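You operate a simulated robot arm through the tools that you are given. There is no shell and no other tool. Be economical: measure what you need, move in short steps, check, and stop when the job is done.

You run a simulated two-armed robot. Do the job below in one go: nothing can be reset, and whatever is moved stays where it is left.

JOB
Pick up the binder from the steel table top with one hand, pass it to the other hand and put it on the labelling table top.
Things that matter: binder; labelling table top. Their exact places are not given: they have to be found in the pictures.

Only the result counts: the job must be done as asked and must still hold three seconds after the hand-in. Knocking over, shifting, dropping, spilling or breaking anything else fails it.

ROBOT AND FRAMES
Two 7-joint arms with two-finger parallel grippers on one trunk, on a base that drives. Base frame: it is fixed to the floor where the robot stands at the start and does not move with it; the origin is under the middle of the robot, x ahead of it, y to its left, z up. Readings come in mm, rad, newtons and seconds.
The left shoulder is at the start at [70, 134, 1151], the right one opposite. With the tool pointing down near the work surface each hand reaches from about 100 to 640 mm from the robot's upright axis, wherever it stands, measured 20 degrees to its own side. Places, roughly: labelling table top [400, 2600, 900]. Payload 1.57 kg a hand.
Tool frame (each hand has its own): the origin (TCP) lies between the finger pads and is the grasp point; the fingertips stand 30 mm ahead of it; z points along the fingers, y is the line along which they close. Largest opening 80 mm; finger width 17, thickness 12; the body of the gripper, 40 by 82 mm, starts 80 mm behind the TCP.
Orientation is that of the tool frame in the base frame, as [roll, pitch, yaw] about the fixed x, y, z axes, in that order (R = Rz(yaw) Ry(pitch) Rx(roll)). With the fingers straight down and closing along the base's y, the tool's x points along the base's -x, its y along +y and its z along -z.

CONTROLS
- The arms move only by the tool step_arm. It takes "left_moves", "right_moves" or both (then of equal length, played together; a hand with none holds still); each is a list of rows, each an object (a shift or turn left out is 0, a gripper value left out holds the last) with "linear": the shift along the base's x, y, z in mm, a list of three; "delta_rot": the turn, a rotation vector about the base's x, y, z in rad, a list of three; "fingers": the closure, from 0 (fully open) to 1 (shut). In form: [{"linear": [dx, dy, dz], "delta_rot": [rx, ry, rz], "fingers": fingers}, ...]. A call has 1 to 10 rows; each row shifts and turns the commanded pose from where the row before left it. A row lasts 0.2 s, in which the tool goes at most 50 mm and 0.15 rad; a call with a longer step from one row to the next is refused whole, and so is a gripper value outside its range. Where a pose cannot be reached the arm comes as near as it can. A force on the tool above 40 N (or 10 N above the force at the start of the call, whichever is more), or a blocked arm, ends the call early, and 0.2 s more pass. Each finger travels about 153 mm/s and halts on what it meets, pressing with about 23 N; the grip force reading is that of the motor and also rises with nothing between the fingers. The clock runs only during rows and for 0.2 s after the last one: add rows that do not move to give the fingers time. It gives the time, the measured TCP pose, the force on the tool (base axes), the opening and the grip force at its end, in the units of the frame above (readings bear some noise), with the torque about the TCP (base axes, N m) and any sound that the robot's microphone picked up.
- Cameras (640 x 400 px; columns grow to the right, rows downward): "scene" is now at [123.1, 23, 1350.1]; the picture's right is [0.14, -0.99, 0.00], its down [-0.70, -0.10, -0.70] and it looks along [0.70, 0.10, -0.71] (base axes); focal length 250 px, centre (320, 200). "left" rides on the left gripper at [72, 7, -122] in its tool frame; the picture's right is [-0.09, 1.00, 0.00], its down [-0.84, -0.08, -0.54] and it looks along [-0.54, -0.05, 0.84] (tool axes); focal length 238 px, centre (320, 200). "right" rides on the right gripper at [72, -7, -122] in its tool frame; the picture's right is [0.09, 1.00, 0.00], its down [-0.84, 0.08, -0.54] and it looks along [-0.54, 0.05, 0.84] (tool axes); focal length 238 px, centre (320, 200).
- grab_frame(camera): a new picture of that camera. The clock stands still meanwhile.
- lift_body(by): slides the trunk up (or, below 0, down) by that many mm; the arms and the scene camera ride with it, the base frame stays. It gives what a move gives, with no picture.
- steer(legs): drives the robot by 1 to 6 legs, each [ahead, left, turn to the left] in mm, mm and rad, along the robot's own axes; the way and the turn of a leg run together, so that a leg with both is an arc; at most 1500 mm and 3.142 rad a leg. The arms and the cameras ride along, it lands a little off, and it stops where it bumps. It gives what a move gives.
- head_to(pan, tilt): turns the head with the scene camera to pan (to the left, within 1.501 rad either way) and tilt (down, from -0.506 to 1.204), counted from straight ahead of the robot. It gives what a move gives.
- measure_at(camera, pixels): for up to 12 pixels [column, row] of the newest picture of that camera ("zoom" is the newest enlarged one), the place [x, y, z] in the base frame of the surface seen there, good to about 3 mm, but the place of the scene camera against the robot may be out by one fixed shift of up to 25 mm in any direction. The clock stands still meanwhile.
- close_up(camera, box): a new picture of the part [left, top, right, bottom] of that camera's present view, enlarged. The clock stands still meanwhile.
- job_done(): hands the job in; it is judged then, once.

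Keep the steps short. Do not move on a guess: measure, check each grasp and each placing, and mend mistakes. In all there are 80 turns and 70 pictures (those below and enlarged ones count). Leave the grippers open and the arms clear of the work at the hand-in unless told otherwise, and finish with a single line.

The tools are called after "Call:" by a JSON object that holds its "fn" and its "kwargs". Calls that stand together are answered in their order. step_arm: Moves the arms, as the interface text tells. Its arguments: {"type":"object","properties":{"left_moves":{"type":"array"},"right_moves":{"type":"array"}},"required":[]} The other tools are called the same way: lift_body (by) slides the trunk up or down; steer (legs) drives the base; head_to (pan, tilt) turns the head that bears the scene camera; grab_frame (camera) takes a picture; measure_at (camera, pixels) gives the place of the surface under pixels of a picture; close_up (camera, box) takes an enlarged picture of a part of a camera's view; job_done () hands the job in.

At the start:

```text
time: 0.0
left_position: [453.7, 256.6, 1099.6]
left_tcp_rot: [-3.14, 0.0, 3.141]
left_ft_force: [0.1, -0.4, -0.2]
left_ft_torque: [-0.01, 0.02, 0.0]
left_opening: 80.2
left_finger_force: 0.1
right_position: [380.1, -173.3, 1045.6]
right_tcp_rot: [3.141, 0.0, 3.138]
right_ft_force: [0.0, 0.1, -0.5]
right_ft_torque: [-0.03, 0.03, -0.01]
right_opening: 80.2
right_finger_force: 0.0
trunk travel left (down, up): [-725.0, 215.0]
robot x, y, heading: [-3.9, -3.4, -0.002]
head pan, tilt: [0.145, 0.791]
```

scene: 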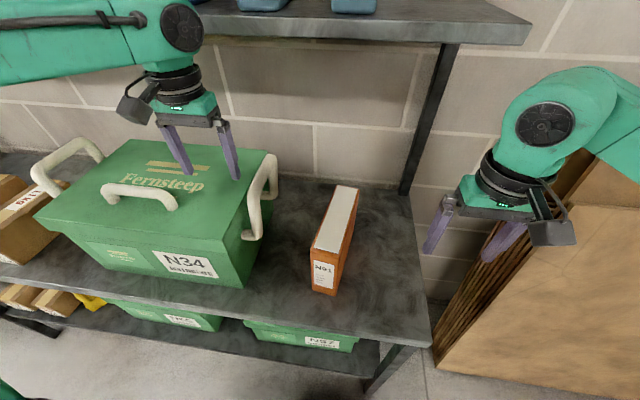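
right: 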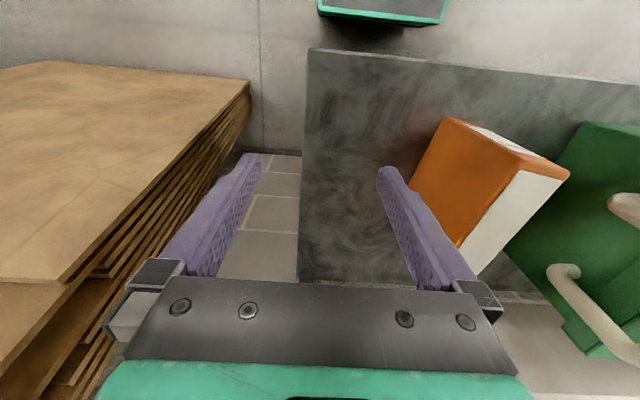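
left: 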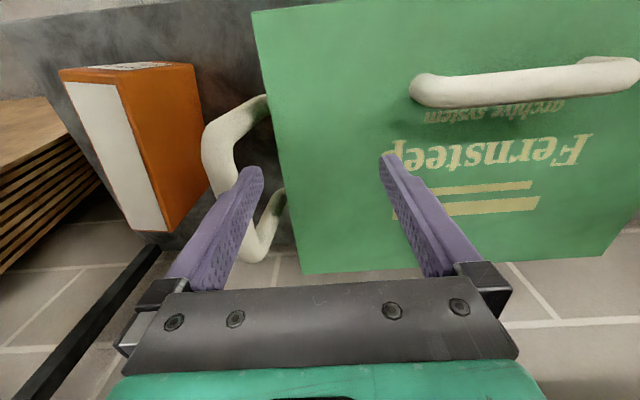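

The orange binder stands upright at about (335,240) in the scene picture. I'll measure its corners and the table around it in the scene and right-hand pictures.

Call:
{"fn": "measure_at", "kwargs": {"camera": "scene", "pixels": [[338, 188], [356, 190], [314, 246], [338, 253], [313, 287], [334, 293], [325, 275], [350, 225], [380, 260], [290, 290], [258, 200], [245, 280]]}}

Call:
{"fn": "measure_at", "kwargs": {"camera": "right", "pixels": [[450, 122], [514, 173], [562, 178], [482, 128], [412, 188], [460, 245], [480, 270], [350, 150], [440, 180]]}}

Call:
{"fn": "measure_at", "kwargs": {"camera": "left", "pixels": [[65, 72], [118, 86], [190, 67], [100, 68], [165, 226], [135, 225], [205, 190], [160, 150], [100, 150], [235, 120], [240, 250]]}}

```text
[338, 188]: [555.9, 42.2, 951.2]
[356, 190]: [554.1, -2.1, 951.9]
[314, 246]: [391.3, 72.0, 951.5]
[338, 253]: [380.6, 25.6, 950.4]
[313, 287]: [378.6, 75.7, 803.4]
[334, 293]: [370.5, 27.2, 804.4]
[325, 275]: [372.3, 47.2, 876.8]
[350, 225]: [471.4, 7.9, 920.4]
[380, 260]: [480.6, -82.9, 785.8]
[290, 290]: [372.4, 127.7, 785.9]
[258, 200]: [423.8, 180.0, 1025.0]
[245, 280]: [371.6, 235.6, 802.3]
```

```text
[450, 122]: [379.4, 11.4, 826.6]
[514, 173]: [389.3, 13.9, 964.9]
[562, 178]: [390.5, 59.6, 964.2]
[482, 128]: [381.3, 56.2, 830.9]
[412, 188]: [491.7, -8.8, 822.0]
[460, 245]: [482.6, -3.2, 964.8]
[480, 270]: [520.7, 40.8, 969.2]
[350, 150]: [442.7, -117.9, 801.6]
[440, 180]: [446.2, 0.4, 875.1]
```

```text
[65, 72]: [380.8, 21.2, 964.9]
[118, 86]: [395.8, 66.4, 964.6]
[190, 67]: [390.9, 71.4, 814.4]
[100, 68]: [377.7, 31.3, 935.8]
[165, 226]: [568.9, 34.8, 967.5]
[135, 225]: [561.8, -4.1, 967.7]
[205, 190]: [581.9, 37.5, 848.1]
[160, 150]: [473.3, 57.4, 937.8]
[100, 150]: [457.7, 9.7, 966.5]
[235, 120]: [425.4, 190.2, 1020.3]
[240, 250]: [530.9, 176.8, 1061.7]
```

Hand cameras put the binder top at z≈965 and the table at about 801. The scene camera reads about 14 mm lower. I'll check the upper shelf's edge and take a closer look at the binder top for its yaw.

Call:
{"fn": "measure_at", "kwargs": {"camera": "scene", "pixels": [[300, 36], [520, 42], [210, 34], [300, 15], [445, 60], [400, 190]]}}

Call:
{"fn": "close_up", "kwargs": {"camera": "left", "box": [40, 40, 240, 260]}}

```text
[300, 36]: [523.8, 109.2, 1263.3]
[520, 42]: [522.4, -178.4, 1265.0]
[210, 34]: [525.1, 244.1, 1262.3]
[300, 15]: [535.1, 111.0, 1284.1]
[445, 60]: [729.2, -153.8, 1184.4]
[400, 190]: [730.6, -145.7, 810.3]
```

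```text
1.82 times, centred on (140, 150) of left
```

zoom: 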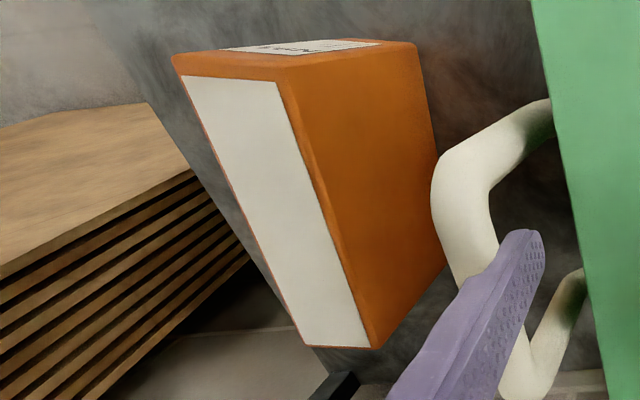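

The shelf edge is at x≈530, z≈1265, so gripping at x≈440 stays clear. Next I'll measure points along the binder's side and top edges in the zoom.

Call:
{"fn": "measure_at", "kwargs": {"camera": "zoom", "pixels": [[300, 110], [335, 190], [375, 290], [345, 90], [380, 180], [400, 260], [195, 85], [275, 88], [230, 180], [305, 180], [280, 290], [340, 290]]}}

Call:
{"fn": "measure_at", "kwargs": {"camera": "right", "pixels": [[500, 180], [480, 210], [460, 235], [450, 150], [430, 180], [415, 195], [420, 205], [440, 225]]}}

```text
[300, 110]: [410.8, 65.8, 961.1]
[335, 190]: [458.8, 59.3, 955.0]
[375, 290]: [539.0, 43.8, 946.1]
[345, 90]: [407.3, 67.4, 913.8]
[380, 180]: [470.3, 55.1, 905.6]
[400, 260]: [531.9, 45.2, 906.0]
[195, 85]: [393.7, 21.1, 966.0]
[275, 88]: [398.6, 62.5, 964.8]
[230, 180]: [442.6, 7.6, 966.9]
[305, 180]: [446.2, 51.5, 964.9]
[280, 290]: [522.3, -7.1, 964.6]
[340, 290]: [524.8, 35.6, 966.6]
```

```text
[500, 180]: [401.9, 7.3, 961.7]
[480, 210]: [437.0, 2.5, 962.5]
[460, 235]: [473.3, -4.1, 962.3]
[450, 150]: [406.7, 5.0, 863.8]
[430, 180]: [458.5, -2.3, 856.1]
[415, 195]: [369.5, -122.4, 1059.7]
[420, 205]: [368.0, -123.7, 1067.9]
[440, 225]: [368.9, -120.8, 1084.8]
```

The binder is about 59 mm thick with yaw ≈ -0.17, and its mid-line passes through (441, 31.5). I'll move the right hand above that point, turned to match.

Call:
{"fn": "step_arm", "kwargs": {"right_moves": [{"linear": [12, 41, 0], "delta_rot": [0, 0, -0.034], "fingers": 0}, {"linear": [12, 41, 0], "delta_rot": [0, 0, -0.034]}, {"linear": [12, 41, 0], "delta_rot": [0, 0, -0.034]}, {"linear": [12, 41, 0], "delta_rot": [0, 0, -0.034]}, {"linear": [13, 41, 0], "delta_rot": [0, 0, -0.034]}, {}]}}

Call:
{"fn": "grab_frame", "kwargs": {"camera": "right"}}

```text
time: 1.4
left_position: [452.6, 256.6, 1099.2]
left_tcp_rot: [3.141, 0.0, 3.142]
left_ft_force: [0.3, -0.7, -0.2]
left_ft_torque: [0.0, 0.0, 0.01]
left_opening: 80.0
left_finger_force: 0.1
right_position: [438.9, 32.7, 1044.2]
right_tcp_rot: [3.141, 0.0, 2.969]
right_ft_force: [0.9, -0.3, -0.7]
right_ft_torque: [0.03, 0.03, -0.02]
right_opening: 80.1
right_finger_force: 0.0
trunk travel left (down, up): [-725.0, 215.0]
robot x, y, heading: [0.7, -0.9, 0.0]
head pan, tilt: [0.145, 0.791]
```

```text
65 pictures are left
```

right: 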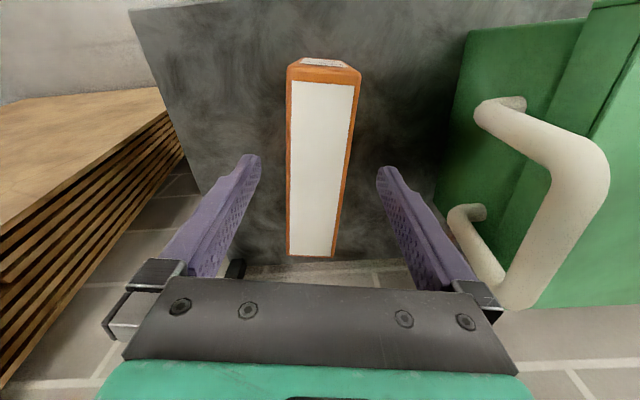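

The binder is centred between the fingers. I'll check its edges from here.

Call:
{"fn": "measure_at", "kwargs": {"camera": "right", "pixels": [[289, 90], [358, 90], [289, 240], [337, 240], [289, 160], [350, 160], [320, 83], [310, 252], [325, 160]]}}

```text
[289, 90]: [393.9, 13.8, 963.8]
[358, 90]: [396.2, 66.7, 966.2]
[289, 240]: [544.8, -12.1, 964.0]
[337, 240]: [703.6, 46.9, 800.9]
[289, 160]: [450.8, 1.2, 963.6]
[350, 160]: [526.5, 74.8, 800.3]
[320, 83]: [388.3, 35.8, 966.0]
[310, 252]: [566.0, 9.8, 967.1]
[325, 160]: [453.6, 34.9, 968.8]
```

Alignment checks out. I'll go down 125 mm, so the TCP ends about 46 mm below the top, watching the force.

Call:
{"fn": "step_arm", "kwargs": {"right_moves": [{"linear": [0, 0, -25]}, {"linear": [0, 0, -25]}, {"linear": [0, 0, -25]}, {"linear": [0, 0, -25]}, {"linear": [0, 0, -25]}, {}]}}

Call:
{"fn": "grab_frame", "kwargs": {"camera": "right"}}

```text
time: 2.8
left_position: [453.7, 256.7, 1098.3]
left_tcp_rot: [-3.141, 0.001, -3.141]
left_ft_force: [0.1, -0.3, 0.5]
left_ft_torque: [0.02, -0.03, -0.01]
left_opening: 80.1
left_finger_force: 0.1
right_position: [439.4, 32.1, 920.2]
right_tcp_rot: [-3.142, 0.001, 2.971]
right_ft_force: [0.2, 0.2, -1.1]
right_ft_torque: [0.02, 0.0, 0.0]
right_opening: 79.9
right_finger_force: 0.1
trunk travel left (down, up): [-725.0, 215.0]
robot x, y, heading: [-1.2, 1.7, -0.003]
head pan, tilt: [0.145, 0.791]
```

```text
64 pictures are left
```

right: 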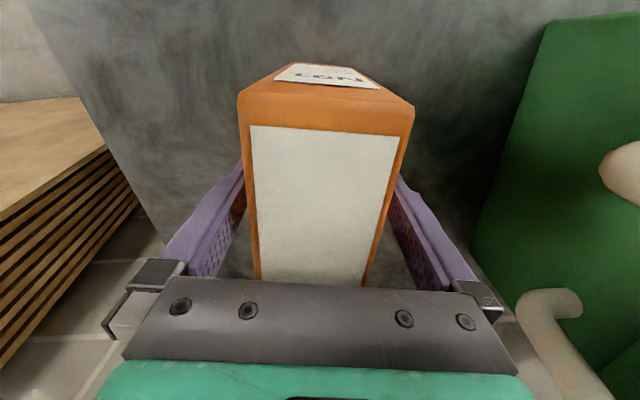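

Both fingers straddle the binder with no contact. Now I'll close the fingers and wait.

Call:
{"fn": "step_arm", "kwargs": {"right_moves": [{"fingers": 0.2}, {"fingers": 1}, {}, {}, {}]}}

```text
time: 4.0
left_position: [454.4, 256.9, 1098.4]
left_tcp_rot: [3.142, 0.0, 3.141]
left_ft_force: [0.5, 0.4, 0.2]
left_ft_torque: [0.0, -0.01, 0.0]
left_opening: 80.0
left_finger_force: 0.0
right_position: [441.4, 33.8, 920.1]
right_tcp_rot: [3.141, 0.0, 2.971]
right_ft_force: [0.2, -0.2, 0.0]
right_ft_torque: [0.02, 0.04, -0.02]
right_opening: 57.8
right_finger_force: 23.0
trunk travel left (down, up): [-725.0, 215.0]
robot x, y, heading: [0.3, 0.3, 0.0]
head pan, tilt: [0.145, 0.791]
```

The fingers gripped at 57.8 mm with 23 N. I'll lift 30 mm to read the weight and see whether it tilts.

Call:
{"fn": "step_arm", "kwargs": {"right_moves": [{"linear": [0, 0, 5]}, {"linear": [0, 0, 10]}, {"linear": [0, 0, 15]}, {}, {}]}}

Call:
{"fn": "grab_frame", "kwargs": {"camera": "scene"}}

```text
time: 5.2
left_position: [453.3, 257.4, 1099.2]
left_tcp_rot: [-3.141, 0.0, 3.141]
left_ft_force: [0.4, -0.6, -0.4]
left_ft_torque: [-0.03, 0.03, -0.01]
left_opening: 80.0
left_finger_force: 0.0
right_position: [440.8, 32.3, 950.5]
right_tcp_rot: [3.14, 0.002, 2.971]
right_ft_force: [-0.7, 1.0, -3.9]
right_ft_torque: [0.05, 0.14, 0.01]
right_opening: 57.6
right_finger_force: 23.0
trunk travel left (down, up): [-725.0, 215.0]
robot x, y, heading: [-2.4, -0.8, 0.0]
head pan, tilt: [0.145, 0.791]
```

```text
63 pictures are left
```

scene: 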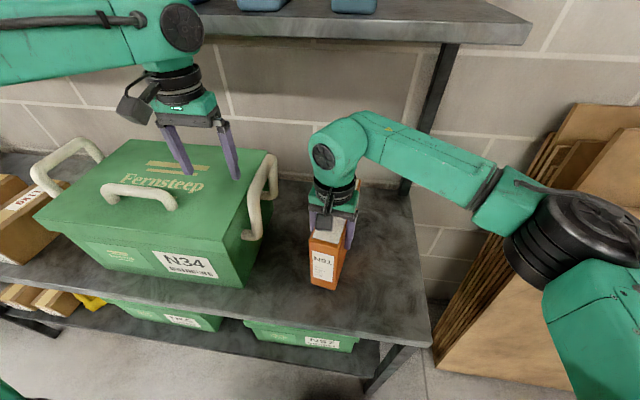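

The weight is about 4 N, with no slip, and the binder hangs level. I'll raise both hands for clearance, then look left for the labelling table and the way to it.

Call:
{"fn": "step_arm", "kwargs": {"left_moves": [{"linear": [0, 0, 30]}, {"linear": [0, 0, 30]}, {"linear": [0, 0, 20]}, {}], "right_moves": [{"linear": [-10, 0, 20]}, {"linear": [-10, 0, 20]}, {"linear": [-10, 0, 20]}, {}]}}

Call:
{"fn": "head_to", "kwargs": {"pan": 1.4, "tilt": 0.45}}

Call:
{"fn": "grab_frame", "kwargs": {"camera": "scene"}}

```text
time: 6.2
left_position: [454.7, 259.0, 1177.6]
left_tcp_rot: [3.141, -0.001, 3.14]
left_ft_force: [-0.8, 0.0, 0.5]
left_ft_torque: [0.03, 0.01, -0.03]
left_opening: 80.0
left_finger_force: 0.1
right_position: [409.8, 34.2, 1010.8]
right_tcp_rot: [3.141, 0.001, 2.968]
right_ft_force: [0.0, -0.3, -3.0]
right_ft_torque: [0.01, 0.14, -0.01]
right_opening: 57.9
right_finger_force: 23.0
trunk travel left (down, up): [-725.0, 215.0]
robot x, y, heading: [1.4, 1.1, 0.001]
head pan, tilt: [0.145, 0.791]
```

```text
time: 7.6
left_position: [456.1, 258.1, 1178.2]
left_tcp_rot: [-3.141, 0.0, -3.141]
left_ft_force: [-1.1, 0.2, -0.5]
left_ft_torque: [0.02, 0.0, 0.03]
left_opening: 80.1
left_finger_force: 0.0
right_position: [409.7, 33.5, 1009.6]
right_tcp_rot: [-3.141, 0.0, 2.971]
right_ft_force: [-0.3, 0.3, -3.6]
right_ft_torque: [0.05, 0.12, -0.01]
right_opening: 58.0
right_finger_force: 23.5
trunk travel left (down, up): [-725.0, 215.0]
robot x, y, heading: [2.2, 3.6, -0.002]
head pan, tilt: [1.4, 0.45]
```

```text
62 pictures are left
```

scene: 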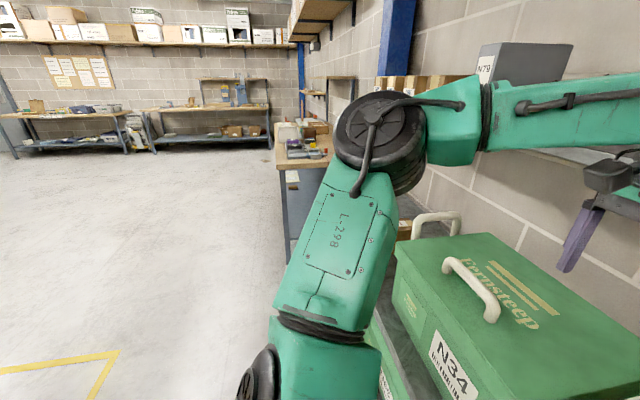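

The labelling table is at about (305,150), beyond the green box, with items on its front part. The aisle is clear. I'll back off 300 mm so the handover happens away from the shelf.

Call:
{"fn": "steer", "kwargs": {"legs": [[-300, 0, 0]]}}

Call:
{"fn": "head_to", "kwargs": {"pan": 0.0, "tilt": 0.7}}

Call:
{"fn": "grab_frame", "kwargs": {"camera": "scene"}}

```text
time: 9.7
left_position: [158.1, 259.1, 1177.5]
left_tcp_rot: [3.141, -0.003, 3.14]
left_ft_force: [-0.2, -0.2, 0.0]
left_ft_torque: [0.01, -0.01, 0.03]
left_opening: 80.1
left_finger_force: 0.0
right_position: [112.1, 33.3, 1008.8]
right_tcp_rot: [3.141, -0.002, 2.969]
right_ft_force: [1.0, -0.1, -4.1]
right_ft_torque: [0.03, 0.14, 0.02]
right_opening: 57.6
right_finger_force: 22.9
trunk travel left (down, up): [-725.0, 215.0]
robot x, y, heading: [-305.2, 3.3, -0.002]
head pan, tilt: [1.4, 0.45]
```

```text
time: 11.2
left_position: [155.8, 258.9, 1177.6]
left_tcp_rot: [-3.14, 0.0, 3.141]
left_ft_force: [0.4, 0.6, 0.1]
left_ft_torque: [0.05, 0.0, -0.03]
left_opening: 79.9
left_finger_force: 0.2
right_position: [111.2, 32.9, 1010.7]
right_tcp_rot: [3.141, 0.0, 2.969]
right_ft_force: [0.8, -0.6, -3.8]
right_ft_torque: [0.03, 0.16, 0.03]
right_opening: 57.6
right_finger_force: 23.0
trunk travel left (down, up): [-725.0, 215.0]
robot x, y, heading: [-301.4, 1.6, -0.001]
head pan, tilt: [0.0, 0.7]
```

```text
61 pictures are left
```

scene: 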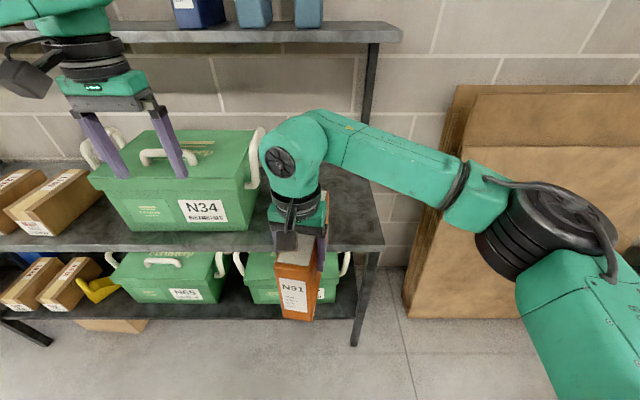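

The binder is held clear of everything. I'll turn it about 90° with the right hand so its free end points left, and shift it a bit to the right.

Call:
{"fn": "step_arm", "kwargs": {"right_moves": [{"linear": [0, -9, 0], "delta_rot": [0, 0, 0.145]}, {"linear": [0, -9, 0], "delta_rot": [0, 0, 0.145]}, {"linear": [0, -9, 0], "delta_rot": [0, 0, 0.145]}, {"linear": [0, -9, 0], "delta_rot": [0, 0, 0.145]}, {"linear": [0, -9, 0], "delta_rot": [0, 0, 0.145]}, {"linear": [0, -9, 0], "delta_rot": [0, 0, 0.145]}, {"linear": [0, -9, 0], "delta_rot": [0, 0, 0.145]}, {"linear": [0, -9, 0], "delta_rot": [0, 0, 0.145]}, {"linear": [0, -9, 0], "delta_rot": [0, 0, 0.145]}, {"linear": [0, -9, 0], "delta_rot": [0, 0, 0.145]}]}}

Call:
{"fn": "grab_frame", "kwargs": {"camera": "scene"}}

```text
time: 13.4
left_position: [156.3, 257.7, 1178.1]
left_tcp_rot: [3.141, 0.0, 3.138]
left_ft_force: [0.4, 0.4, -0.2]
left_ft_torque: [-0.02, -0.01, 0.01]
left_opening: 79.9
left_finger_force: 0.1
right_position: [109.1, -36.4, 1010.7]
right_tcp_rot: [3.14, 0.0, -2.203]
right_ft_force: [0.3, 0.2, -3.9]
right_ft_torque: [-0.1, 0.06, -0.02]
right_opening: 58.0
right_finger_force: 23.1
right hand out of reach, approached as far as the arm can: row 9, 10
trunk travel left (down, up): [-725.0, 215.0]
robot x, y, heading: [-302.9, 0.1, 0.002]
head pan, tilt: [0.0, 0.7]
```

```text
60 pictures are left
```

scene: 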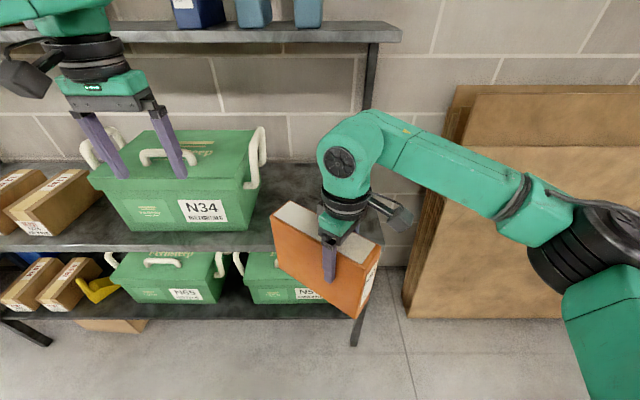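

The right wrist stopped at yaw ≈ -2.2, so the binder axis is about 54° from straight ahead. That's enough if the left hand comes in tilted. I'll back off the limit a little and bring the right hand nearer and further right.

Call:
{"fn": "step_arm", "kwargs": {"right_moves": [{"linear": [-10, -10, 0], "delta_rot": [0, 0, -0.1]}, {"linear": [-10, -10, 0], "delta_rot": [0, 0, -0.1]}, {"linear": [-10, -10, 0], "delta_rot": [0, 0, -0.1]}, {"linear": [-10, -10, 0]}, {}]}}

```text
time: 14.6
left_position: [156.3, 257.9, 1177.7]
left_tcp_rot: [-3.141, -0.001, -3.141]
left_ft_force: [0.3, 0.7, -1.1]
left_ft_torque: [0.03, 0.0, 0.02]
left_opening: 79.9
left_finger_force: 0.0
right_position: [68.2, -75.8, 1012.2]
right_tcp_rot: [3.141, 0.001, -2.503]
right_ft_force: [0.5, 0.2, -3.4]
right_ft_torque: [-0.07, 0.14, 0.03]
right_opening: 57.9
right_finger_force: 22.7
trunk travel left (down, up): [-725.0, 215.0]
robot x, y, heading: [-297.7, 0.3, 0.001]
head pan, tilt: [0.0, 0.7]
```

Pose command tracking is clear: the binder axis is at 0.64 rad. I'll turn the left hand by the same yaw and begin tilting it 45° back along the binder's axis. It stays where it is, well away from the right hand.

Call:
{"fn": "step_arm", "kwargs": {"left_moves": [{"delta_rot": [0, 0, 0.128]}, {"delta_rot": [0, 0, 0.128]}, {"delta_rot": [0, 0, 0.128]}, {"delta_rot": [0, 0, 0.128]}, {"delta_rot": [0, 0, 0.127]}, {"delta_rot": [-0.078, 0.105, 0]}, {"delta_rot": [-0.078, 0.105, 0]}, {"delta_rot": [-0.078, 0.105, 0]}, {"delta_rot": [-0.078, 0.105, 0]}, {"delta_rot": [-0.078, 0.105, 0]}]}}

Call:
{"fn": "grab_frame", "kwargs": {"camera": "scene"}}

```text
time: 16.8
left_position: [122.2, 243.7, 1141.5]
left_tcp_rot: [-3.141, -0.649, -2.504]
left_ft_force: [0.1, -2.0, 0.7]
left_ft_torque: [-0.02, 0.0, -0.01]
left_opening: 80.0
left_finger_force: 0.0
left hand out of reach, approached as far as the arm can: row 8, 9, 10
right_position: [69.0, -75.5, 1011.5]
right_tcp_rot: [3.14, -0.002, -2.503]
right_ft_force: [0.1, 0.4, -3.5]
right_ft_torque: [-0.1, 0.11, 0.0]
right_opening: 58.0
right_finger_force: 23.4
trunk travel left (down, up): [-725.0, 215.0]
robot x, y, heading: [-302.5, -0.7, 0.005]
head pan, tilt: [0.0, 0.7]
```

```text
59 pictures are left
```

scene: 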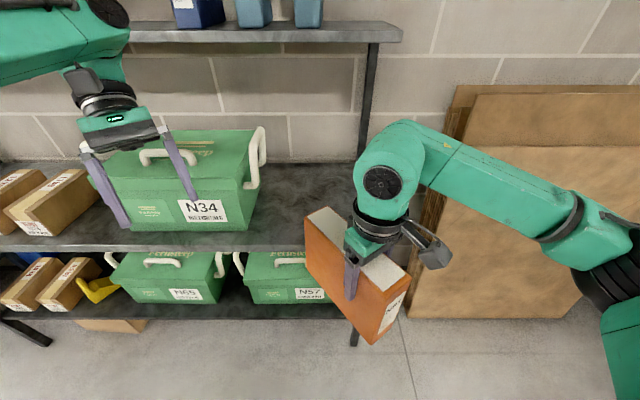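

The left hand reached a tilt of 0.65, which is enough, but it is near its outer reach. I'll bring the binder 80 mm nearer to the robot and start the left hand inward, still well apart.

Call:
{"fn": "step_arm", "kwargs": {"right_moves": [{"linear": [-20, -3, 0]}, {"linear": [-20, -3, 0]}, {"linear": [-20, -2, 0]}, {"linear": [-20, -2, 0]}, {}], "left_moves": [{"linear": [0, -25, 0]}, {"linear": [0, -25, 0]}, {"linear": [0, -25, 0]}, {"linear": [0, -25, 0]}, {}]}}

Call:
{"fn": "grab_frame", "kwargs": {"camera": "left"}}

```text
time: 18.0
left_position: [123.7, 141.7, 1140.9]
left_tcp_rot: [3.141, -0.655, -2.504]
left_ft_force: [0.7, 0.4, 0.3]
left_ft_torque: [0.0, 0.01, 0.0]
left_opening: 80.2
left_finger_force: 0.1
right_position: [-10.5, -85.3, 1010.7]
right_tcp_rot: [3.14, 0.0, -2.502]
right_ft_force: [-0.7, 0.1, -3.5]
right_ft_torque: [-0.09, 0.12, -0.02]
right_opening: 58.2
right_finger_force: 23.0
trunk travel left (down, up): [-725.0, 215.0]
robot x, y, heading: [-300.6, -2.9, -0.001]
head pan, tilt: [0.0, 0.7]
```

```text
58 pictures are left
```

left: 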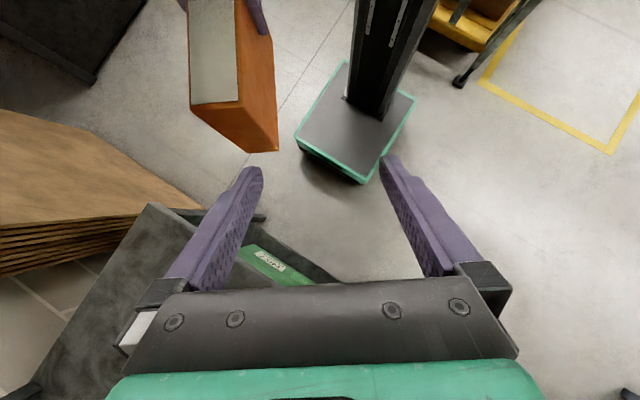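

Next I'll move the left hand to the stand-off, 120 mm out along its approach line to the binder's far upper corner.

Call:
{"fn": "step_arm", "kwargs": {"left_moves": [{"linear": [-2, -33, -6]}, {"linear": [-2, -33, -10]}, {"linear": [-2, -33, -13]}, {"linear": [-1, -34, -13]}, {}]}}

Call:
{"fn": "grab_frame", "kwargs": {"camera": "left"}}

Call:
{"fn": "grab_frame", "kwargs": {"camera": "scene"}}

```text
time: 19.2
left_position: [89.3, 33.1, 1095.3]
left_tcp_rot: [-3.138, -0.653, -2.503]
left_ft_force: [-0.5, -0.4, -0.7]
left_ft_torque: [0.0, 0.01, 0.03]
left_opening: 80.0
left_finger_force: 0.1
left hand out of reach, approached as far as the arm can: row 3, 4
right_position: [-10.8, -85.1, 1011.1]
right_tcp_rot: [3.14, 0.0, -2.502]
right_ft_force: [0.6, 0.0, -2.4]
right_ft_torque: [-0.06, 0.12, 0.01]
right_opening: 57.6
right_finger_force: 23.9
trunk travel left (down, up): [-725.0, 215.0]
robot x, y, heading: [-297.9, -1.9, 0.002]
head pan, tilt: [0.0, 0.7]
```

```text
57 pictures are left
```

left: 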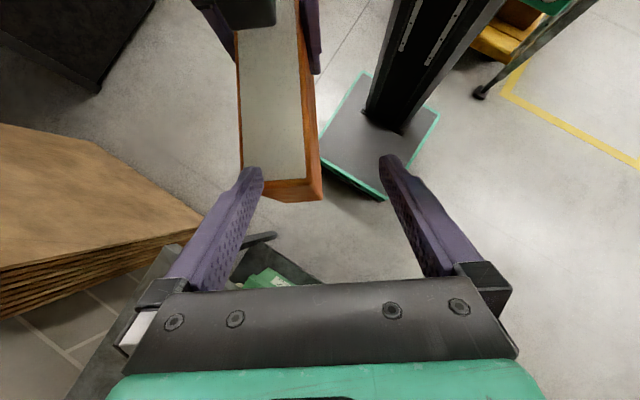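

```text
56 pictures are left
```

scene: 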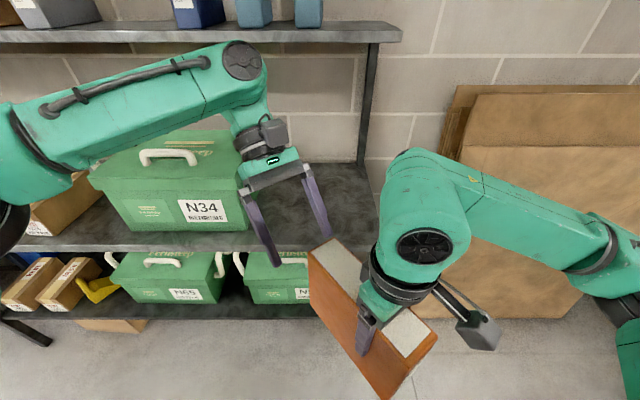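

The left wrist is near its bend limit at this height. Lowering both hands together should ease that, so I'll move both down 150 mm, keeping their spacing.

Call:
{"fn": "step_arm", "kwargs": {"right_moves": [{"linear": [0, 0, -25]}, {"linear": [0, 0, -25]}, {"linear": [0, 0, -25]}, {"linear": [0, 0, -25]}, {"linear": [0, 0, -25]}, {"linear": [0, 0, -25]}, {}, {}, {}], "left_moves": [{"linear": [0, 0, -25]}, {"linear": [0, 0, -25]}, {"linear": [0, 0, -25]}, {"linear": [0, 0, -25]}, {"linear": [0, 0, -25]}, {"linear": [0, 0, -25]}, {"linear": [13, -12, 2]}, {"linear": [13, -12, 2]}, {}]}}

```text
time: 21.2
left_position: [76.7, 46.6, 959.5]
left_tcp_rot: [-3.141, -0.653, -2.503]
left_ft_force: [0.5, -0.5, 0.8]
left_ft_torque: [0.02, 0.04, 0.01]
left_opening: 79.9
left_finger_force: 0.0
left hand out of reach, approached as far as the arm can: row 4, 5, 6, 7, 8
right_position: [-13.4, -89.2, 862.2]
right_tcp_rot: [3.139, 0.001, -2.503]
right_ft_force: [0.0, 0.4, -2.9]
right_ft_torque: [-0.11, 0.15, 0.02]
right_opening: 57.8
right_finger_force: 22.3
trunk travel left (down, up): [-725.0, 215.0]
robot x, y, heading: [-302.4, -0.2, -0.001]
head pan, tilt: [0.0, 0.7]
```

It's still limited, so the 45° tilt itself is the problem. I'll pitch the binder in the right hand instead (far end up by 0.5 rad), so the left hand can come in almost vertical. First the left hand backs off and levels. Then the right hand pitches and rises.

Call:
{"fn": "step_arm", "kwargs": {"left_moves": [{"linear": [10, 25, 30]}, {"linear": [10, 25, 30]}, {"linear": [0, 25, 30]}, {"linear": [0, 25, 30]}, {"linear": [0, 10, 20], "delta_rot": [0.06, -0.08, 0]}, {"delta_rot": [0.06, -0.08, 0]}, {"delta_rot": [0.06, -0.08, 0]}, {"delta_rot": [0.06, -0.08, 0]}, {"delta_rot": [0.06, -0.08, 0]}, {}], "right_moves": [{}, {}, {}, {"linear": [0, 0, 20]}, {"linear": [0, 0, 20], "delta_rot": [0.06, -0.08, 0]}, {"linear": [0, 0, 20], "delta_rot": [0.06, -0.08, 0]}, {"linear": [0, 0, 20], "delta_rot": [0.06, -0.08, 0]}, {"linear": [0, 0, 20], "delta_rot": [0.06, -0.08, 0]}, {"delta_rot": [0.06, -0.08, 0]}, {}]}}

Call:
{"fn": "grab_frame", "kwargs": {"camera": "scene"}}

```text
time: 23.4
left_position: [96.3, 155.2, 1097.7]
left_tcp_rot: [3.138, -0.154, -2.502]
left_ft_force: [-1.1, 0.5, 0.1]
left_ft_torque: [0.01, 0.0, 0.0]
left_opening: 79.9
left_finger_force: 0.1
right_position: [-10.3, -87.1, 950.8]
right_tcp_rot: [3.137, 0.35, -2.501]
right_ft_force: [0.0, 0.1, -3.9]
right_ft_torque: [-0.12, 0.18, 0.02]
right_opening: 57.7
right_finger_force: 23.4
right hand out of reach, approached as far as the arm can: row 8, 9
trunk travel left (down, up): [-725.0, 215.0]
robot x, y, heading: [-297.8, -0.5, -0.004]
head pan, tilt: [0.0, 0.7]
```

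```text
55 pictures are left
```

scene: 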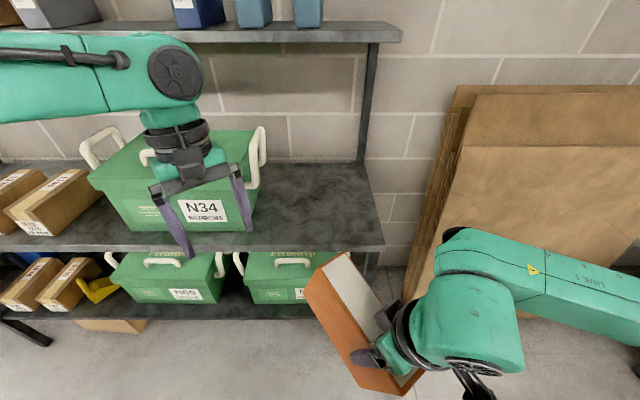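

The right hand pitched 0.35 and the left is nearly vertical (tilt 0.15). I'll shift the binder 60 mm left and 20 mm up, and bring the left hand over its raised far end at a tilt of about 0.3.

Call:
{"fn": "step_arm", "kwargs": {"right_moves": [{"linear": [2, 15, 5]}, {"linear": [2, 15, 5]}, {"linear": [3, 15, 5]}, {"linear": [3, 15, 5]}, {}], "left_moves": [{"delta_rot": [-0.045, 0.06, 0]}, {"linear": [0, -15, 5], "delta_rot": [-0.045, 0.06, 0]}, {"linear": [0, -15, 5]}, {"linear": [0, -20, 5]}, {}]}}

Call:
{"fn": "grab_frame", "kwargs": {"camera": "left"}}

```text
time: 24.6
left_position: [96.4, 104.6, 1113.4]
left_tcp_rot: [3.141, -0.306, -2.503]
left_ft_force: [-1.0, 0.6, -0.5]
left_ft_torque: [0.0, -0.01, -0.02]
left_opening: 79.9
left_finger_force: 0.1
right_position: [-2.4, -27.3, 971.7]
right_tcp_rot: [3.14, 0.349, -2.502]
right_ft_force: [0.8, -0.1, -3.2]
right_ft_torque: [-0.11, 0.17, -0.01]
right_opening: 58.1
right_finger_force: 22.8
trunk travel left (down, up): [-725.0, 215.0]
robot x, y, heading: [-298.5, 1.5, 0.0]
head pan, tilt: [0.0, 0.7]
```

```text
54 pictures are left
```

left: 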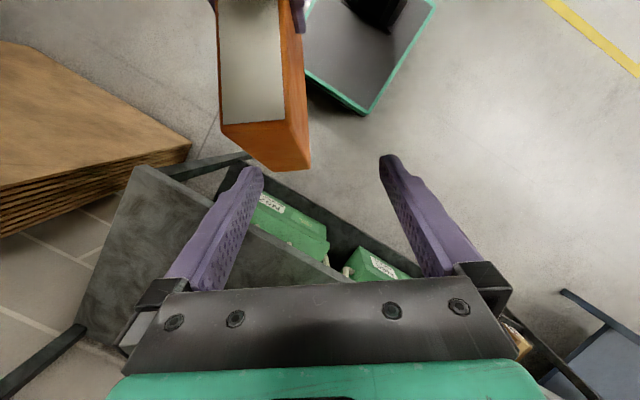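

No reach warnings now. I'll slide the left hand to the stand-off line over the binder's far corner.

Call:
{"fn": "step_arm", "kwargs": {"left_moves": [{"linear": [-1, -20, 0]}, {"linear": [-1, -20, -2]}, {"linear": [-2, -22, -3]}, {}]}}

Call:
{"fn": "grab_frame", "kwargs": {"camera": "left"}}

Call:
{"fn": "grab_frame", "kwargs": {"camera": "scene"}}

```text
time: 25.6
left_position: [93.5, 42.2, 1108.8]
left_tcp_rot: [3.139, -0.303, -2.501]
left_ft_force: [-0.2, -0.7, 0.0]
left_ft_torque: [-0.02, 0.03, 0.0]
left_opening: 79.8
left_finger_force: 0.0
right_position: [-1.6, -27.4, 972.2]
right_tcp_rot: [3.14, 0.349, -2.503]
right_ft_force: [0.2, 0.5, -4.3]
right_ft_torque: [-0.13, 0.09, 0.0]
right_opening: 57.8
right_finger_force: 23.2
trunk travel left (down, up): [-725.0, 215.0]
robot x, y, heading: [-294.5, -3.0, -0.002]
head pan, tilt: [0.0, 0.7]
```

```text
53 pictures are left
```

left: 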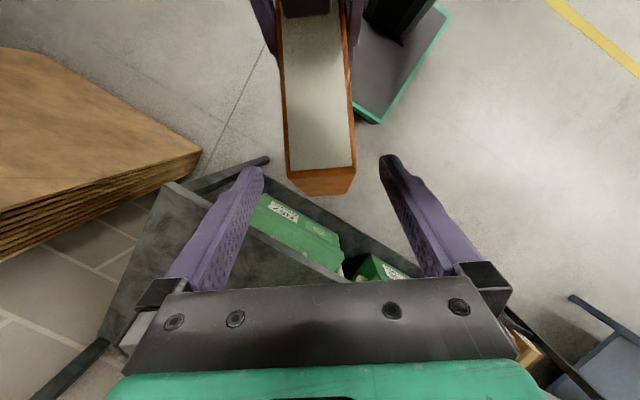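

```text
52 pictures are left
```

scene: 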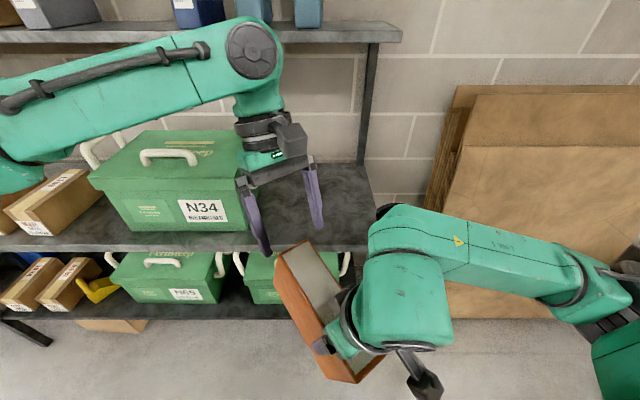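

The binder lines up between the left fingers. I'll measure its far end and top in the left picture to verify the geometry.

Call:
{"fn": "measure_at", "kwargs": {"camera": "left", "pixels": [[292, 172], [348, 170], [320, 168], [318, 60], [283, 100], [352, 100], [320, 185], [300, 195], [340, 193]]}}

```text
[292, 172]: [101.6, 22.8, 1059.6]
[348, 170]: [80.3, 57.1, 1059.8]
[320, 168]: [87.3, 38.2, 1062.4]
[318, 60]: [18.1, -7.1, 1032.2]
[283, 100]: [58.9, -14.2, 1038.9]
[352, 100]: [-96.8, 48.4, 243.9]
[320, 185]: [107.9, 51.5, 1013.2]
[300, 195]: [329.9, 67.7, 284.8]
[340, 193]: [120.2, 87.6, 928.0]
```

The far end is about 11 mm further out than planned and the lateral alignment is within 1 mm. I'll shift 10 mm outward and go down half-way along the tool axis.

Call:
{"fn": "step_arm", "kwargs": {"left_moves": [{"linear": [7, 6, 3]}, {"linear": [-4.8, -3.5, -19]}, {"linear": [-4.8, -3.5, -19]}, {"linear": [-4.8, -3.5, -19]}, {}]}}

Call:
{"fn": "grab_frame", "kwargs": {"camera": "left"}}

Call:
{"fn": "grab_frame", "kwargs": {"camera": "scene"}}

```text
time: 26.8
left_position: [84.9, 38.8, 1055.2]
left_tcp_rot: [3.141, -0.305, -2.502]
left_ft_force: [-0.9, 0.5, 0.8]
left_ft_torque: [-0.01, -0.01, -0.01]
left_opening: 80.0
left_finger_force: 0.1
right_position: [-0.6, -27.8, 972.9]
right_tcp_rot: [3.139, 0.349, -2.503]
right_ft_force: [-0.6, 0.2, -4.5]
right_ft_torque: [-0.1, 0.17, 0.0]
right_opening: 58.0
right_finger_force: 22.8
trunk travel left (down, up): [-725.0, 215.0]
robot x, y, heading: [-300.4, -2.6, 0.002]
head pan, tilt: [0.0, 0.7]
```

```text
51 pictures are left
```

left: 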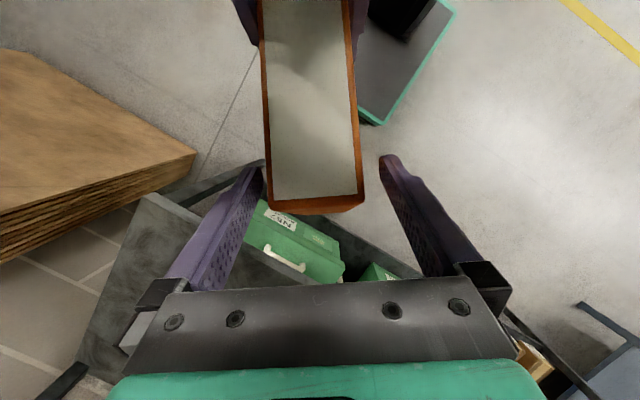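

```text
50 pictures are left
```

scene: 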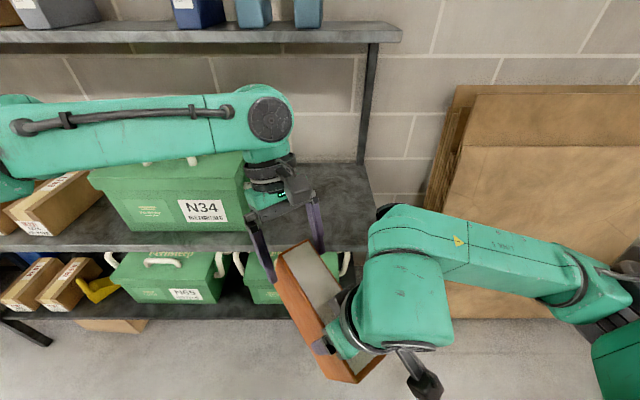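

Still centred, with no contact. I'll go down the rest of the way.

Call:
{"fn": "step_arm", "kwargs": {"left_moves": [{"linear": [-4, -4, -19]}, {"linear": [-4, -4, -19]}, {"linear": [-4, -4, -18]}, {}]}}

Call:
{"fn": "grab_frame", "kwargs": {"camera": "left"}}

Call:
{"fn": "grab_frame", "kwargs": {"camera": "scene"}}

```text
time: 27.8
left_position: [74.2, 27.1, 997.9]
left_tcp_rot: [3.14, -0.305, -2.504]
left_ft_force: [-0.4, 0.8, -0.1]
left_ft_torque: [0.03, 0.02, 0.02]
left_opening: 80.1
left_finger_force: 0.1
right_position: [-3.2, -27.3, 972.8]
right_tcp_rot: [3.137, 0.349, -2.502]
right_ft_force: [-0.5, -0.7, -4.1]
right_ft_torque: [-0.12, 0.12, 0.03]
right_opening: 58.0
right_finger_force: 23.2
trunk travel left (down, up): [-725.0, 215.0]
robot x, y, heading: [-295.0, 3.6, -0.002]
head pan, tilt: [0.0, 0.7]
```

```text
49 pictures are left
```

left: 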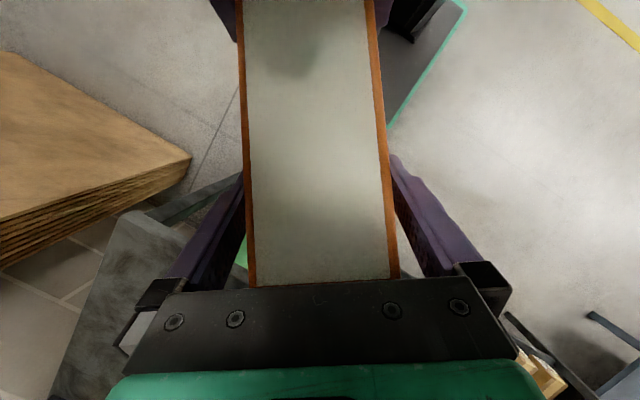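

```text
48 pictures are left
```

scene: 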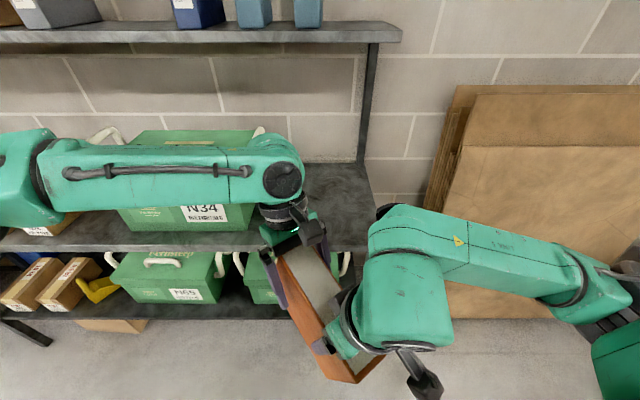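

The left fingers straddle the binder evenly. I'll close the left hand gently while the right holds.

Call:
{"fn": "step_arm", "kwargs": {"left_moves": [{"fingers": 0.15}, {"fingers": 0.22}, {"fingers": 1}, {}, {}, {}]}}

```text
time: 29.2
left_position: [73.3, 27.2, 998.5]
left_tcp_rot: [3.139, -0.305, -2.501]
left_ft_force: [-3.4, 9.1, 0.0]
left_ft_torque: [-0.03, 0.04, -0.19]
left_opening: 58.1
left_finger_force: 23.2
right_position: [-0.1, -27.4, 972.1]
right_tcp_rot: [3.139, 0.35, -2.505]
right_ft_force: [3.4, -8.3, -2.3]
right_ft_torque: [0.17, 0.11, -0.65]
right_opening: 57.9
right_finger_force: 23.1
trunk travel left (down, up): [-725.0, 215.0]
robot x, y, heading: [-302.2, 1.0, -0.003]
head pan, tilt: [0.0, 0.7]
```

Left grip holds: 58.1 mm, 23 N. Now I'll open the right hand and let it settle.

Call:
{"fn": "step_arm", "kwargs": {"right_moves": [{"fingers": 0.15}, {"fingers": 0}, {}, {}]}}

Call:
{"fn": "grab_frame", "kwargs": {"camera": "right"}}

```text
time: 30.2
left_position: [73.6, 25.9, 997.8]
left_tcp_rot: [3.139, -0.305, -2.503]
left_ft_force: [-0.2, 0.2, 0.5]
left_ft_torque: [0.06, -0.12, -0.02]
left_opening: 58.0
left_finger_force: 23.0
right_position: [-1.3, -28.3, 972.9]
right_tcp_rot: [3.138, 0.349, -2.502]
right_ft_force: [0.4, 0.0, 0.3]
right_ft_torque: [-0.03, -0.02, 0.01]
right_opening: 79.6
right_finger_force: 0.0
trunk travel left (down, up): [-725.0, 215.0]
robot x, y, heading: [-296.2, 0.2, -0.004]
head pan, tilt: [0.0, 0.7]
```

```text
47 pictures are left
```

right: 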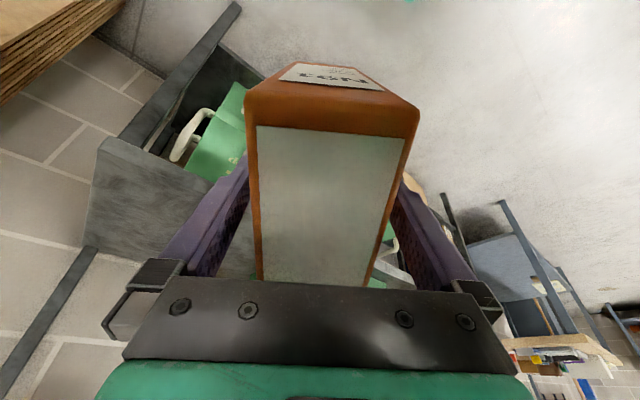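

The right hand is free and the fingers are clear on both sides. I'll back it out along its own axis.

Call:
{"fn": "step_arm", "kwargs": {"right_moves": [{"linear": [-4, -3, 14]}, {"linear": [-5.5, -4, 19]}, {"linear": [-5.5, -4, 19]}, {"linear": [-7, -5, 24]}, {"linear": [-7, -5, 24]}, {}]}}

Call:
{"fn": "grab_frame", "kwargs": {"camera": "scene"}}

```text
time: 31.6
left_position: [73.5, 27.3, 997.6]
left_tcp_rot: [3.14, -0.305, -2.503]
left_ft_force: [0.2, 0.5, -0.3]
left_ft_torque: [0.11, -0.1, -0.02]
left_opening: 57.7
left_finger_force: 23.1
right_position: [-29.7, -47.9, 1069.7]
right_tcp_rot: [3.138, 0.35, -2.502]
right_ft_force: [0.8, -1.0, -0.1]
right_ft_torque: [-0.01, -0.03, -0.01]
right_opening: 79.7
right_finger_force: 0.0
trunk travel left (down, up): [-725.0, 215.0]
robot x, y, heading: [-298.6, -2.4, -0.001]
head pan, tilt: [0.0, 0.7]
```

```text
46 pictures are left
```

scene: 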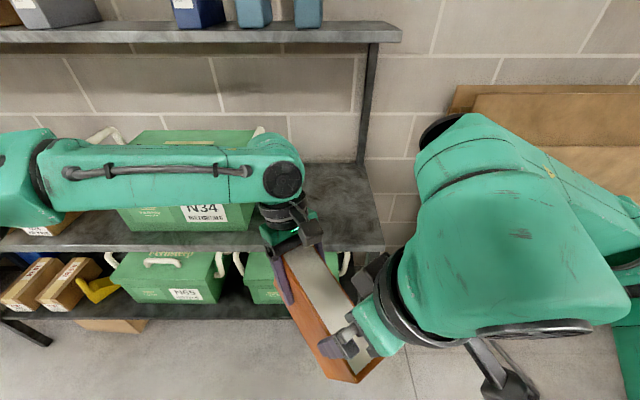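

The left hand alone holds the binder, and the right fingertips are above it. I'll move the right hand away to the right and level it.

Call:
{"fn": "step_arm", "kwargs": {"right_moves": [{"linear": [-5, -15, 25]}, {"linear": [0, -40, 5]}, {"linear": [0, -40, 0]}, {"linear": [0, -40, 0], "delta_rot": [-0.06, 0.08, 0]}, {"linear": [0, -20, 0], "delta_rot": [-0.06, 0.08, 0]}, {"delta_rot": [-0.06, 0.08, 0]}, {"delta_rot": [0, 0, -0.14]}, {"delta_rot": [0, 0, -0.14]}, {"delta_rot": [0, 0, -0.14]}, {"delta_rot": [0, 0, -0.14]}]}}

Call:
{"fn": "grab_frame", "kwargs": {"camera": "left"}}

```text
time: 33.8
left_position: [72.4, 26.1, 998.5]
left_tcp_rot: [3.139, -0.304, -2.501]
left_ft_force: [-0.1, 0.1, 0.2]
left_ft_torque: [0.07, -0.12, 0.01]
left_opening: 57.8
left_finger_force: 22.8
right_position: [-34.2, -202.8, 1101.2]
right_tcp_rot: [3.141, 0.049, -3.066]
right_ft_force: [0.9, -0.7, 0.9]
right_ft_torque: [0.0, 0.01, 0.01]
right_opening: 80.0
right_finger_force: 0.0
trunk travel left (down, up): [-725.0, 215.0]
robot x, y, heading: [-296.1, -3.1, -0.002]
head pan, tilt: [0.0, 0.7]
```

```text
45 pictures are left
```

left: 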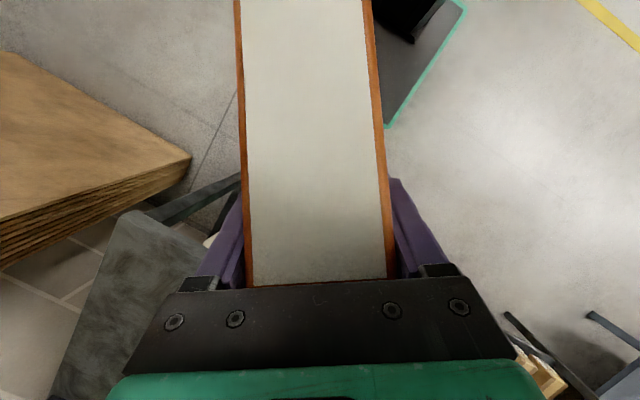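

The binder is firm in the left hand. It's pitched 0.35, so it must be levelled before placing. I'll raise it and move left to open space, then turn it crosswise.

Call:
{"fn": "step_arm", "kwargs": {"left_moves": [{"linear": [3, 22, 24]}, {"linear": [3, 22, 24]}, {"linear": [3, 22, 24]}, {"linear": [3, 22, 24]}, {"linear": [3, 22, 24]}, {"linear": [3, 22, 24], "delta_rot": [0, 0, 0.1]}, {"delta_rot": [0, 0, 0.13]}, {"delta_rot": [0, 0, 0.13]}, {"delta_rot": [0, 0, 0.13]}, {"delta_rot": [0, 0, 0.13]}]}}

```text
time: 36.0
left_position: [91.0, 159.0, 1141.8]
left_tcp_rot: [3.141, -0.307, -1.881]
left_ft_force: [0.2, 0.2, -3.7]
left_ft_torque: [0.14, -0.04, 0.0]
left_opening: 57.9
left_finger_force: 23.1
right_position: [-35.4, -203.4, 1101.8]
right_tcp_rot: [3.141, 0.049, -3.065]
right_ft_force: [0.1, -1.3, 0.2]
right_ft_torque: [-0.02, 0.0, -0.03]
right_opening: 79.8
right_finger_force: 0.1
trunk travel left (down, up): [-725.0, 215.0]
robot x, y, heading: [-298.5, 0.6, 0.001]
head pan, tilt: [0.0, 0.7]
```

Weight reads 3.7 N, so the binder is held. Now I'll tilt it by +0.35 rad about its thickness axis to bring it upright.

Call:
{"fn": "step_arm", "kwargs": {"left_moves": [{"delta_rot": [-0.111, 0.036, 0]}, {"delta_rot": [-0.111, 0.036, 0]}, {"delta_rot": [-0.111, 0.036, 0]}, {}]}}

Call:
{"fn": "grab_frame", "kwargs": {"camera": "scene"}}

```text
time: 37.0
left_position: [91.1, 159.3, 1143.5]
left_tcp_rot: [3.139, -0.657, -1.881]
left_ft_force: [-1.0, 0.6, -3.8]
left_ft_torque: [0.2, -0.08, 0.03]
left_opening: 58.0
left_finger_force: 22.7
right_position: [-33.1, -203.4, 1101.9]
right_tcp_rot: [3.14, 0.051, -3.064]
right_ft_force: [-0.4, -0.5, 0.5]
right_ft_torque: [0.0, 0.03, 0.01]
right_opening: 79.8
right_finger_force: 0.1
trunk travel left (down, up): [-725.0, 215.0]
robot x, y, heading: [-301.8, -2.8, -0.002]
head pan, tilt: [0.0, 0.7]
```

```text
44 pictures are left
```

scene: 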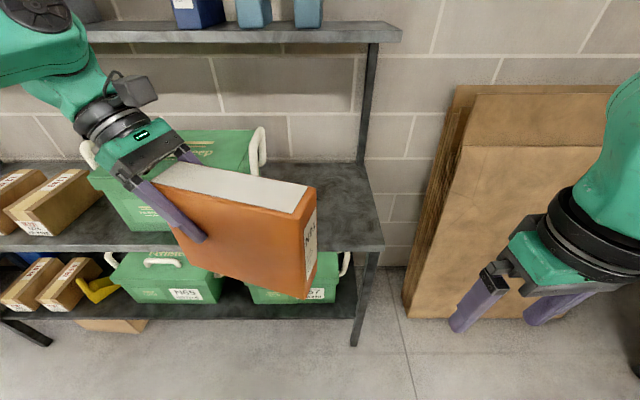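

Upright with no reach trouble. I'll strafe 1300 mm left along the clear aisle, then look at the labelling table.

Call:
{"fn": "steer", "kwargs": {"legs": [[0, 1300, 0]]}}

Call:
{"fn": "head_to", "kwargs": {"pan": 0.7, "tilt": 0.55}}

Call:
{"fn": "grab_frame", "kwargs": {"camera": "scene"}}

```text
time: 43.6
left_position: [96.8, 1470.3, 1144.1]
left_tcp_rot: [3.139, -0.655, -1.889]
left_ft_force: [0.0, 0.3, -3.4]
left_ft_torque: [0.18, -0.08, -0.02]
left_opening: 57.7
left_finger_force: 22.9
right_position: [-29.9, 1107.2, 1101.9]
right_tcp_rot: [3.14, 0.05, -3.069]
right_ft_force: [0.1, -0.1, 0.4]
right_ft_torque: [0.01, -0.02, 0.04]
right_opening: 80.1
right_finger_force: 0.1
trunk travel left (down, up): [-725.0, 215.0]
robot x, y, heading: [-298.3, 1313.0, -0.001]
head pan, tilt: [0.0, 0.7]
```

```text
time: 44.7
left_position: [96.6, 1470.7, 1143.8]
left_tcp_rot: [3.138, -0.654, -1.887]
left_ft_force: [-0.4, -0.1, -3.2]
left_ft_torque: [0.17, -0.09, -0.03]
left_opening: 58.1
left_finger_force: 22.5
right_position: [-30.6, 1109.1, 1102.0]
right_tcp_rot: [3.139, 0.048, -3.066]
right_ft_force: [-0.9, -0.5, 0.1]
right_ft_torque: [0.01, -0.03, -0.04]
right_opening: 80.3
right_finger_force: 0.0
trunk travel left (down, up): [-725.0, 215.0]
robot x, y, heading: [-292.7, 1313.8, -0.011]
head pan, tilt: [0.7, 0.55]
```

```text
43 pictures are left
```

scene: 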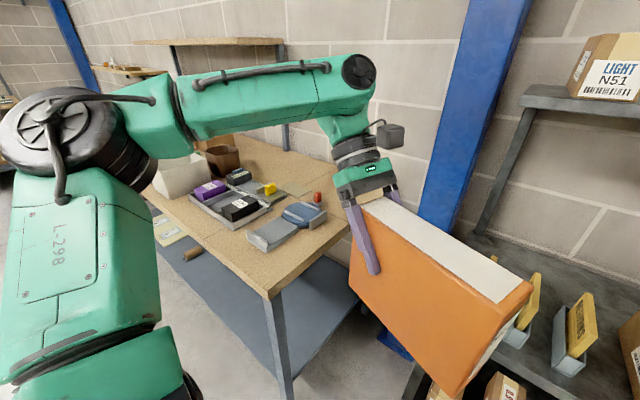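

The wooden labelling table is at about (265,230). It has trays on it, but its near right part looks free. I'll measure its edges and items.

Call:
{"fn": "measure_at", "kwargs": {"camera": "scene", "pixels": [[268, 295], [160, 203], [340, 236], [250, 265], [290, 262], [205, 232], [253, 240], [297, 228], [325, 210], [318, 192], [238, 218], [330, 225]]}}

Call:
{"fn": "close_up", "kwargs": {"camera": "scene", "box": [140, 120, 380, 310]}}

```text
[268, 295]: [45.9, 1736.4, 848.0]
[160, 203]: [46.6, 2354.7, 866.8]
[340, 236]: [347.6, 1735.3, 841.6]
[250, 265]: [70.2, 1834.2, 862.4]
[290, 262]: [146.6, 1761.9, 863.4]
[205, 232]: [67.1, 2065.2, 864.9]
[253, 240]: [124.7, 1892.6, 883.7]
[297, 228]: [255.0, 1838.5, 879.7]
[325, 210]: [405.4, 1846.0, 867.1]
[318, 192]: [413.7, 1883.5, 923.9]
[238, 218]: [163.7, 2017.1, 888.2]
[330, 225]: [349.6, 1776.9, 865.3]
```

```text
2.11 times, centred on (260, 215) of scene
```

zoom: 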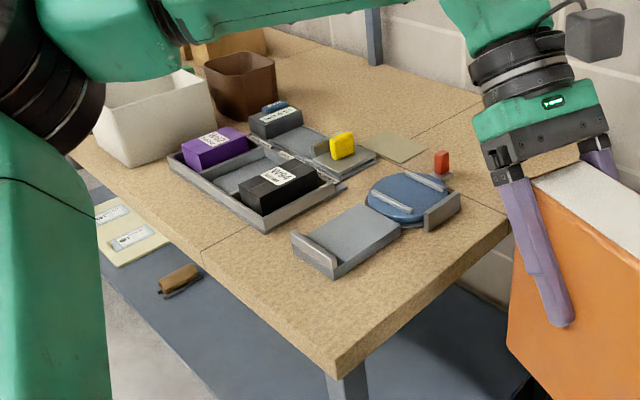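

Table front edge is x≈50, right edge y≈1730, top ≈865 (scene reading). I'll measure the free area bounds around the grey and blue items in the zoom.

Call:
{"fn": "measure_at", "kwargs": {"camera": "zoom", "pixels": [[333, 277], [296, 258], [402, 238], [428, 228], [462, 210], [266, 232], [225, 210], [170, 165], [336, 366], [505, 225], [395, 270], [300, 300]]}}

```text
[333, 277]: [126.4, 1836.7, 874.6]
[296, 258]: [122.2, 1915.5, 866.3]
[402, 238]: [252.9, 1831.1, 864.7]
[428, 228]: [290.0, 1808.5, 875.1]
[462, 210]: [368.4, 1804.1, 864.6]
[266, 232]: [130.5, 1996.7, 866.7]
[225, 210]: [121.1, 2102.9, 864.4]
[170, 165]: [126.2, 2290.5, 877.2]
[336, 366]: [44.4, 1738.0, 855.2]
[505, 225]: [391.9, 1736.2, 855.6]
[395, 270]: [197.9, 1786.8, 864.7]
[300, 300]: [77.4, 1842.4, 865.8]
```

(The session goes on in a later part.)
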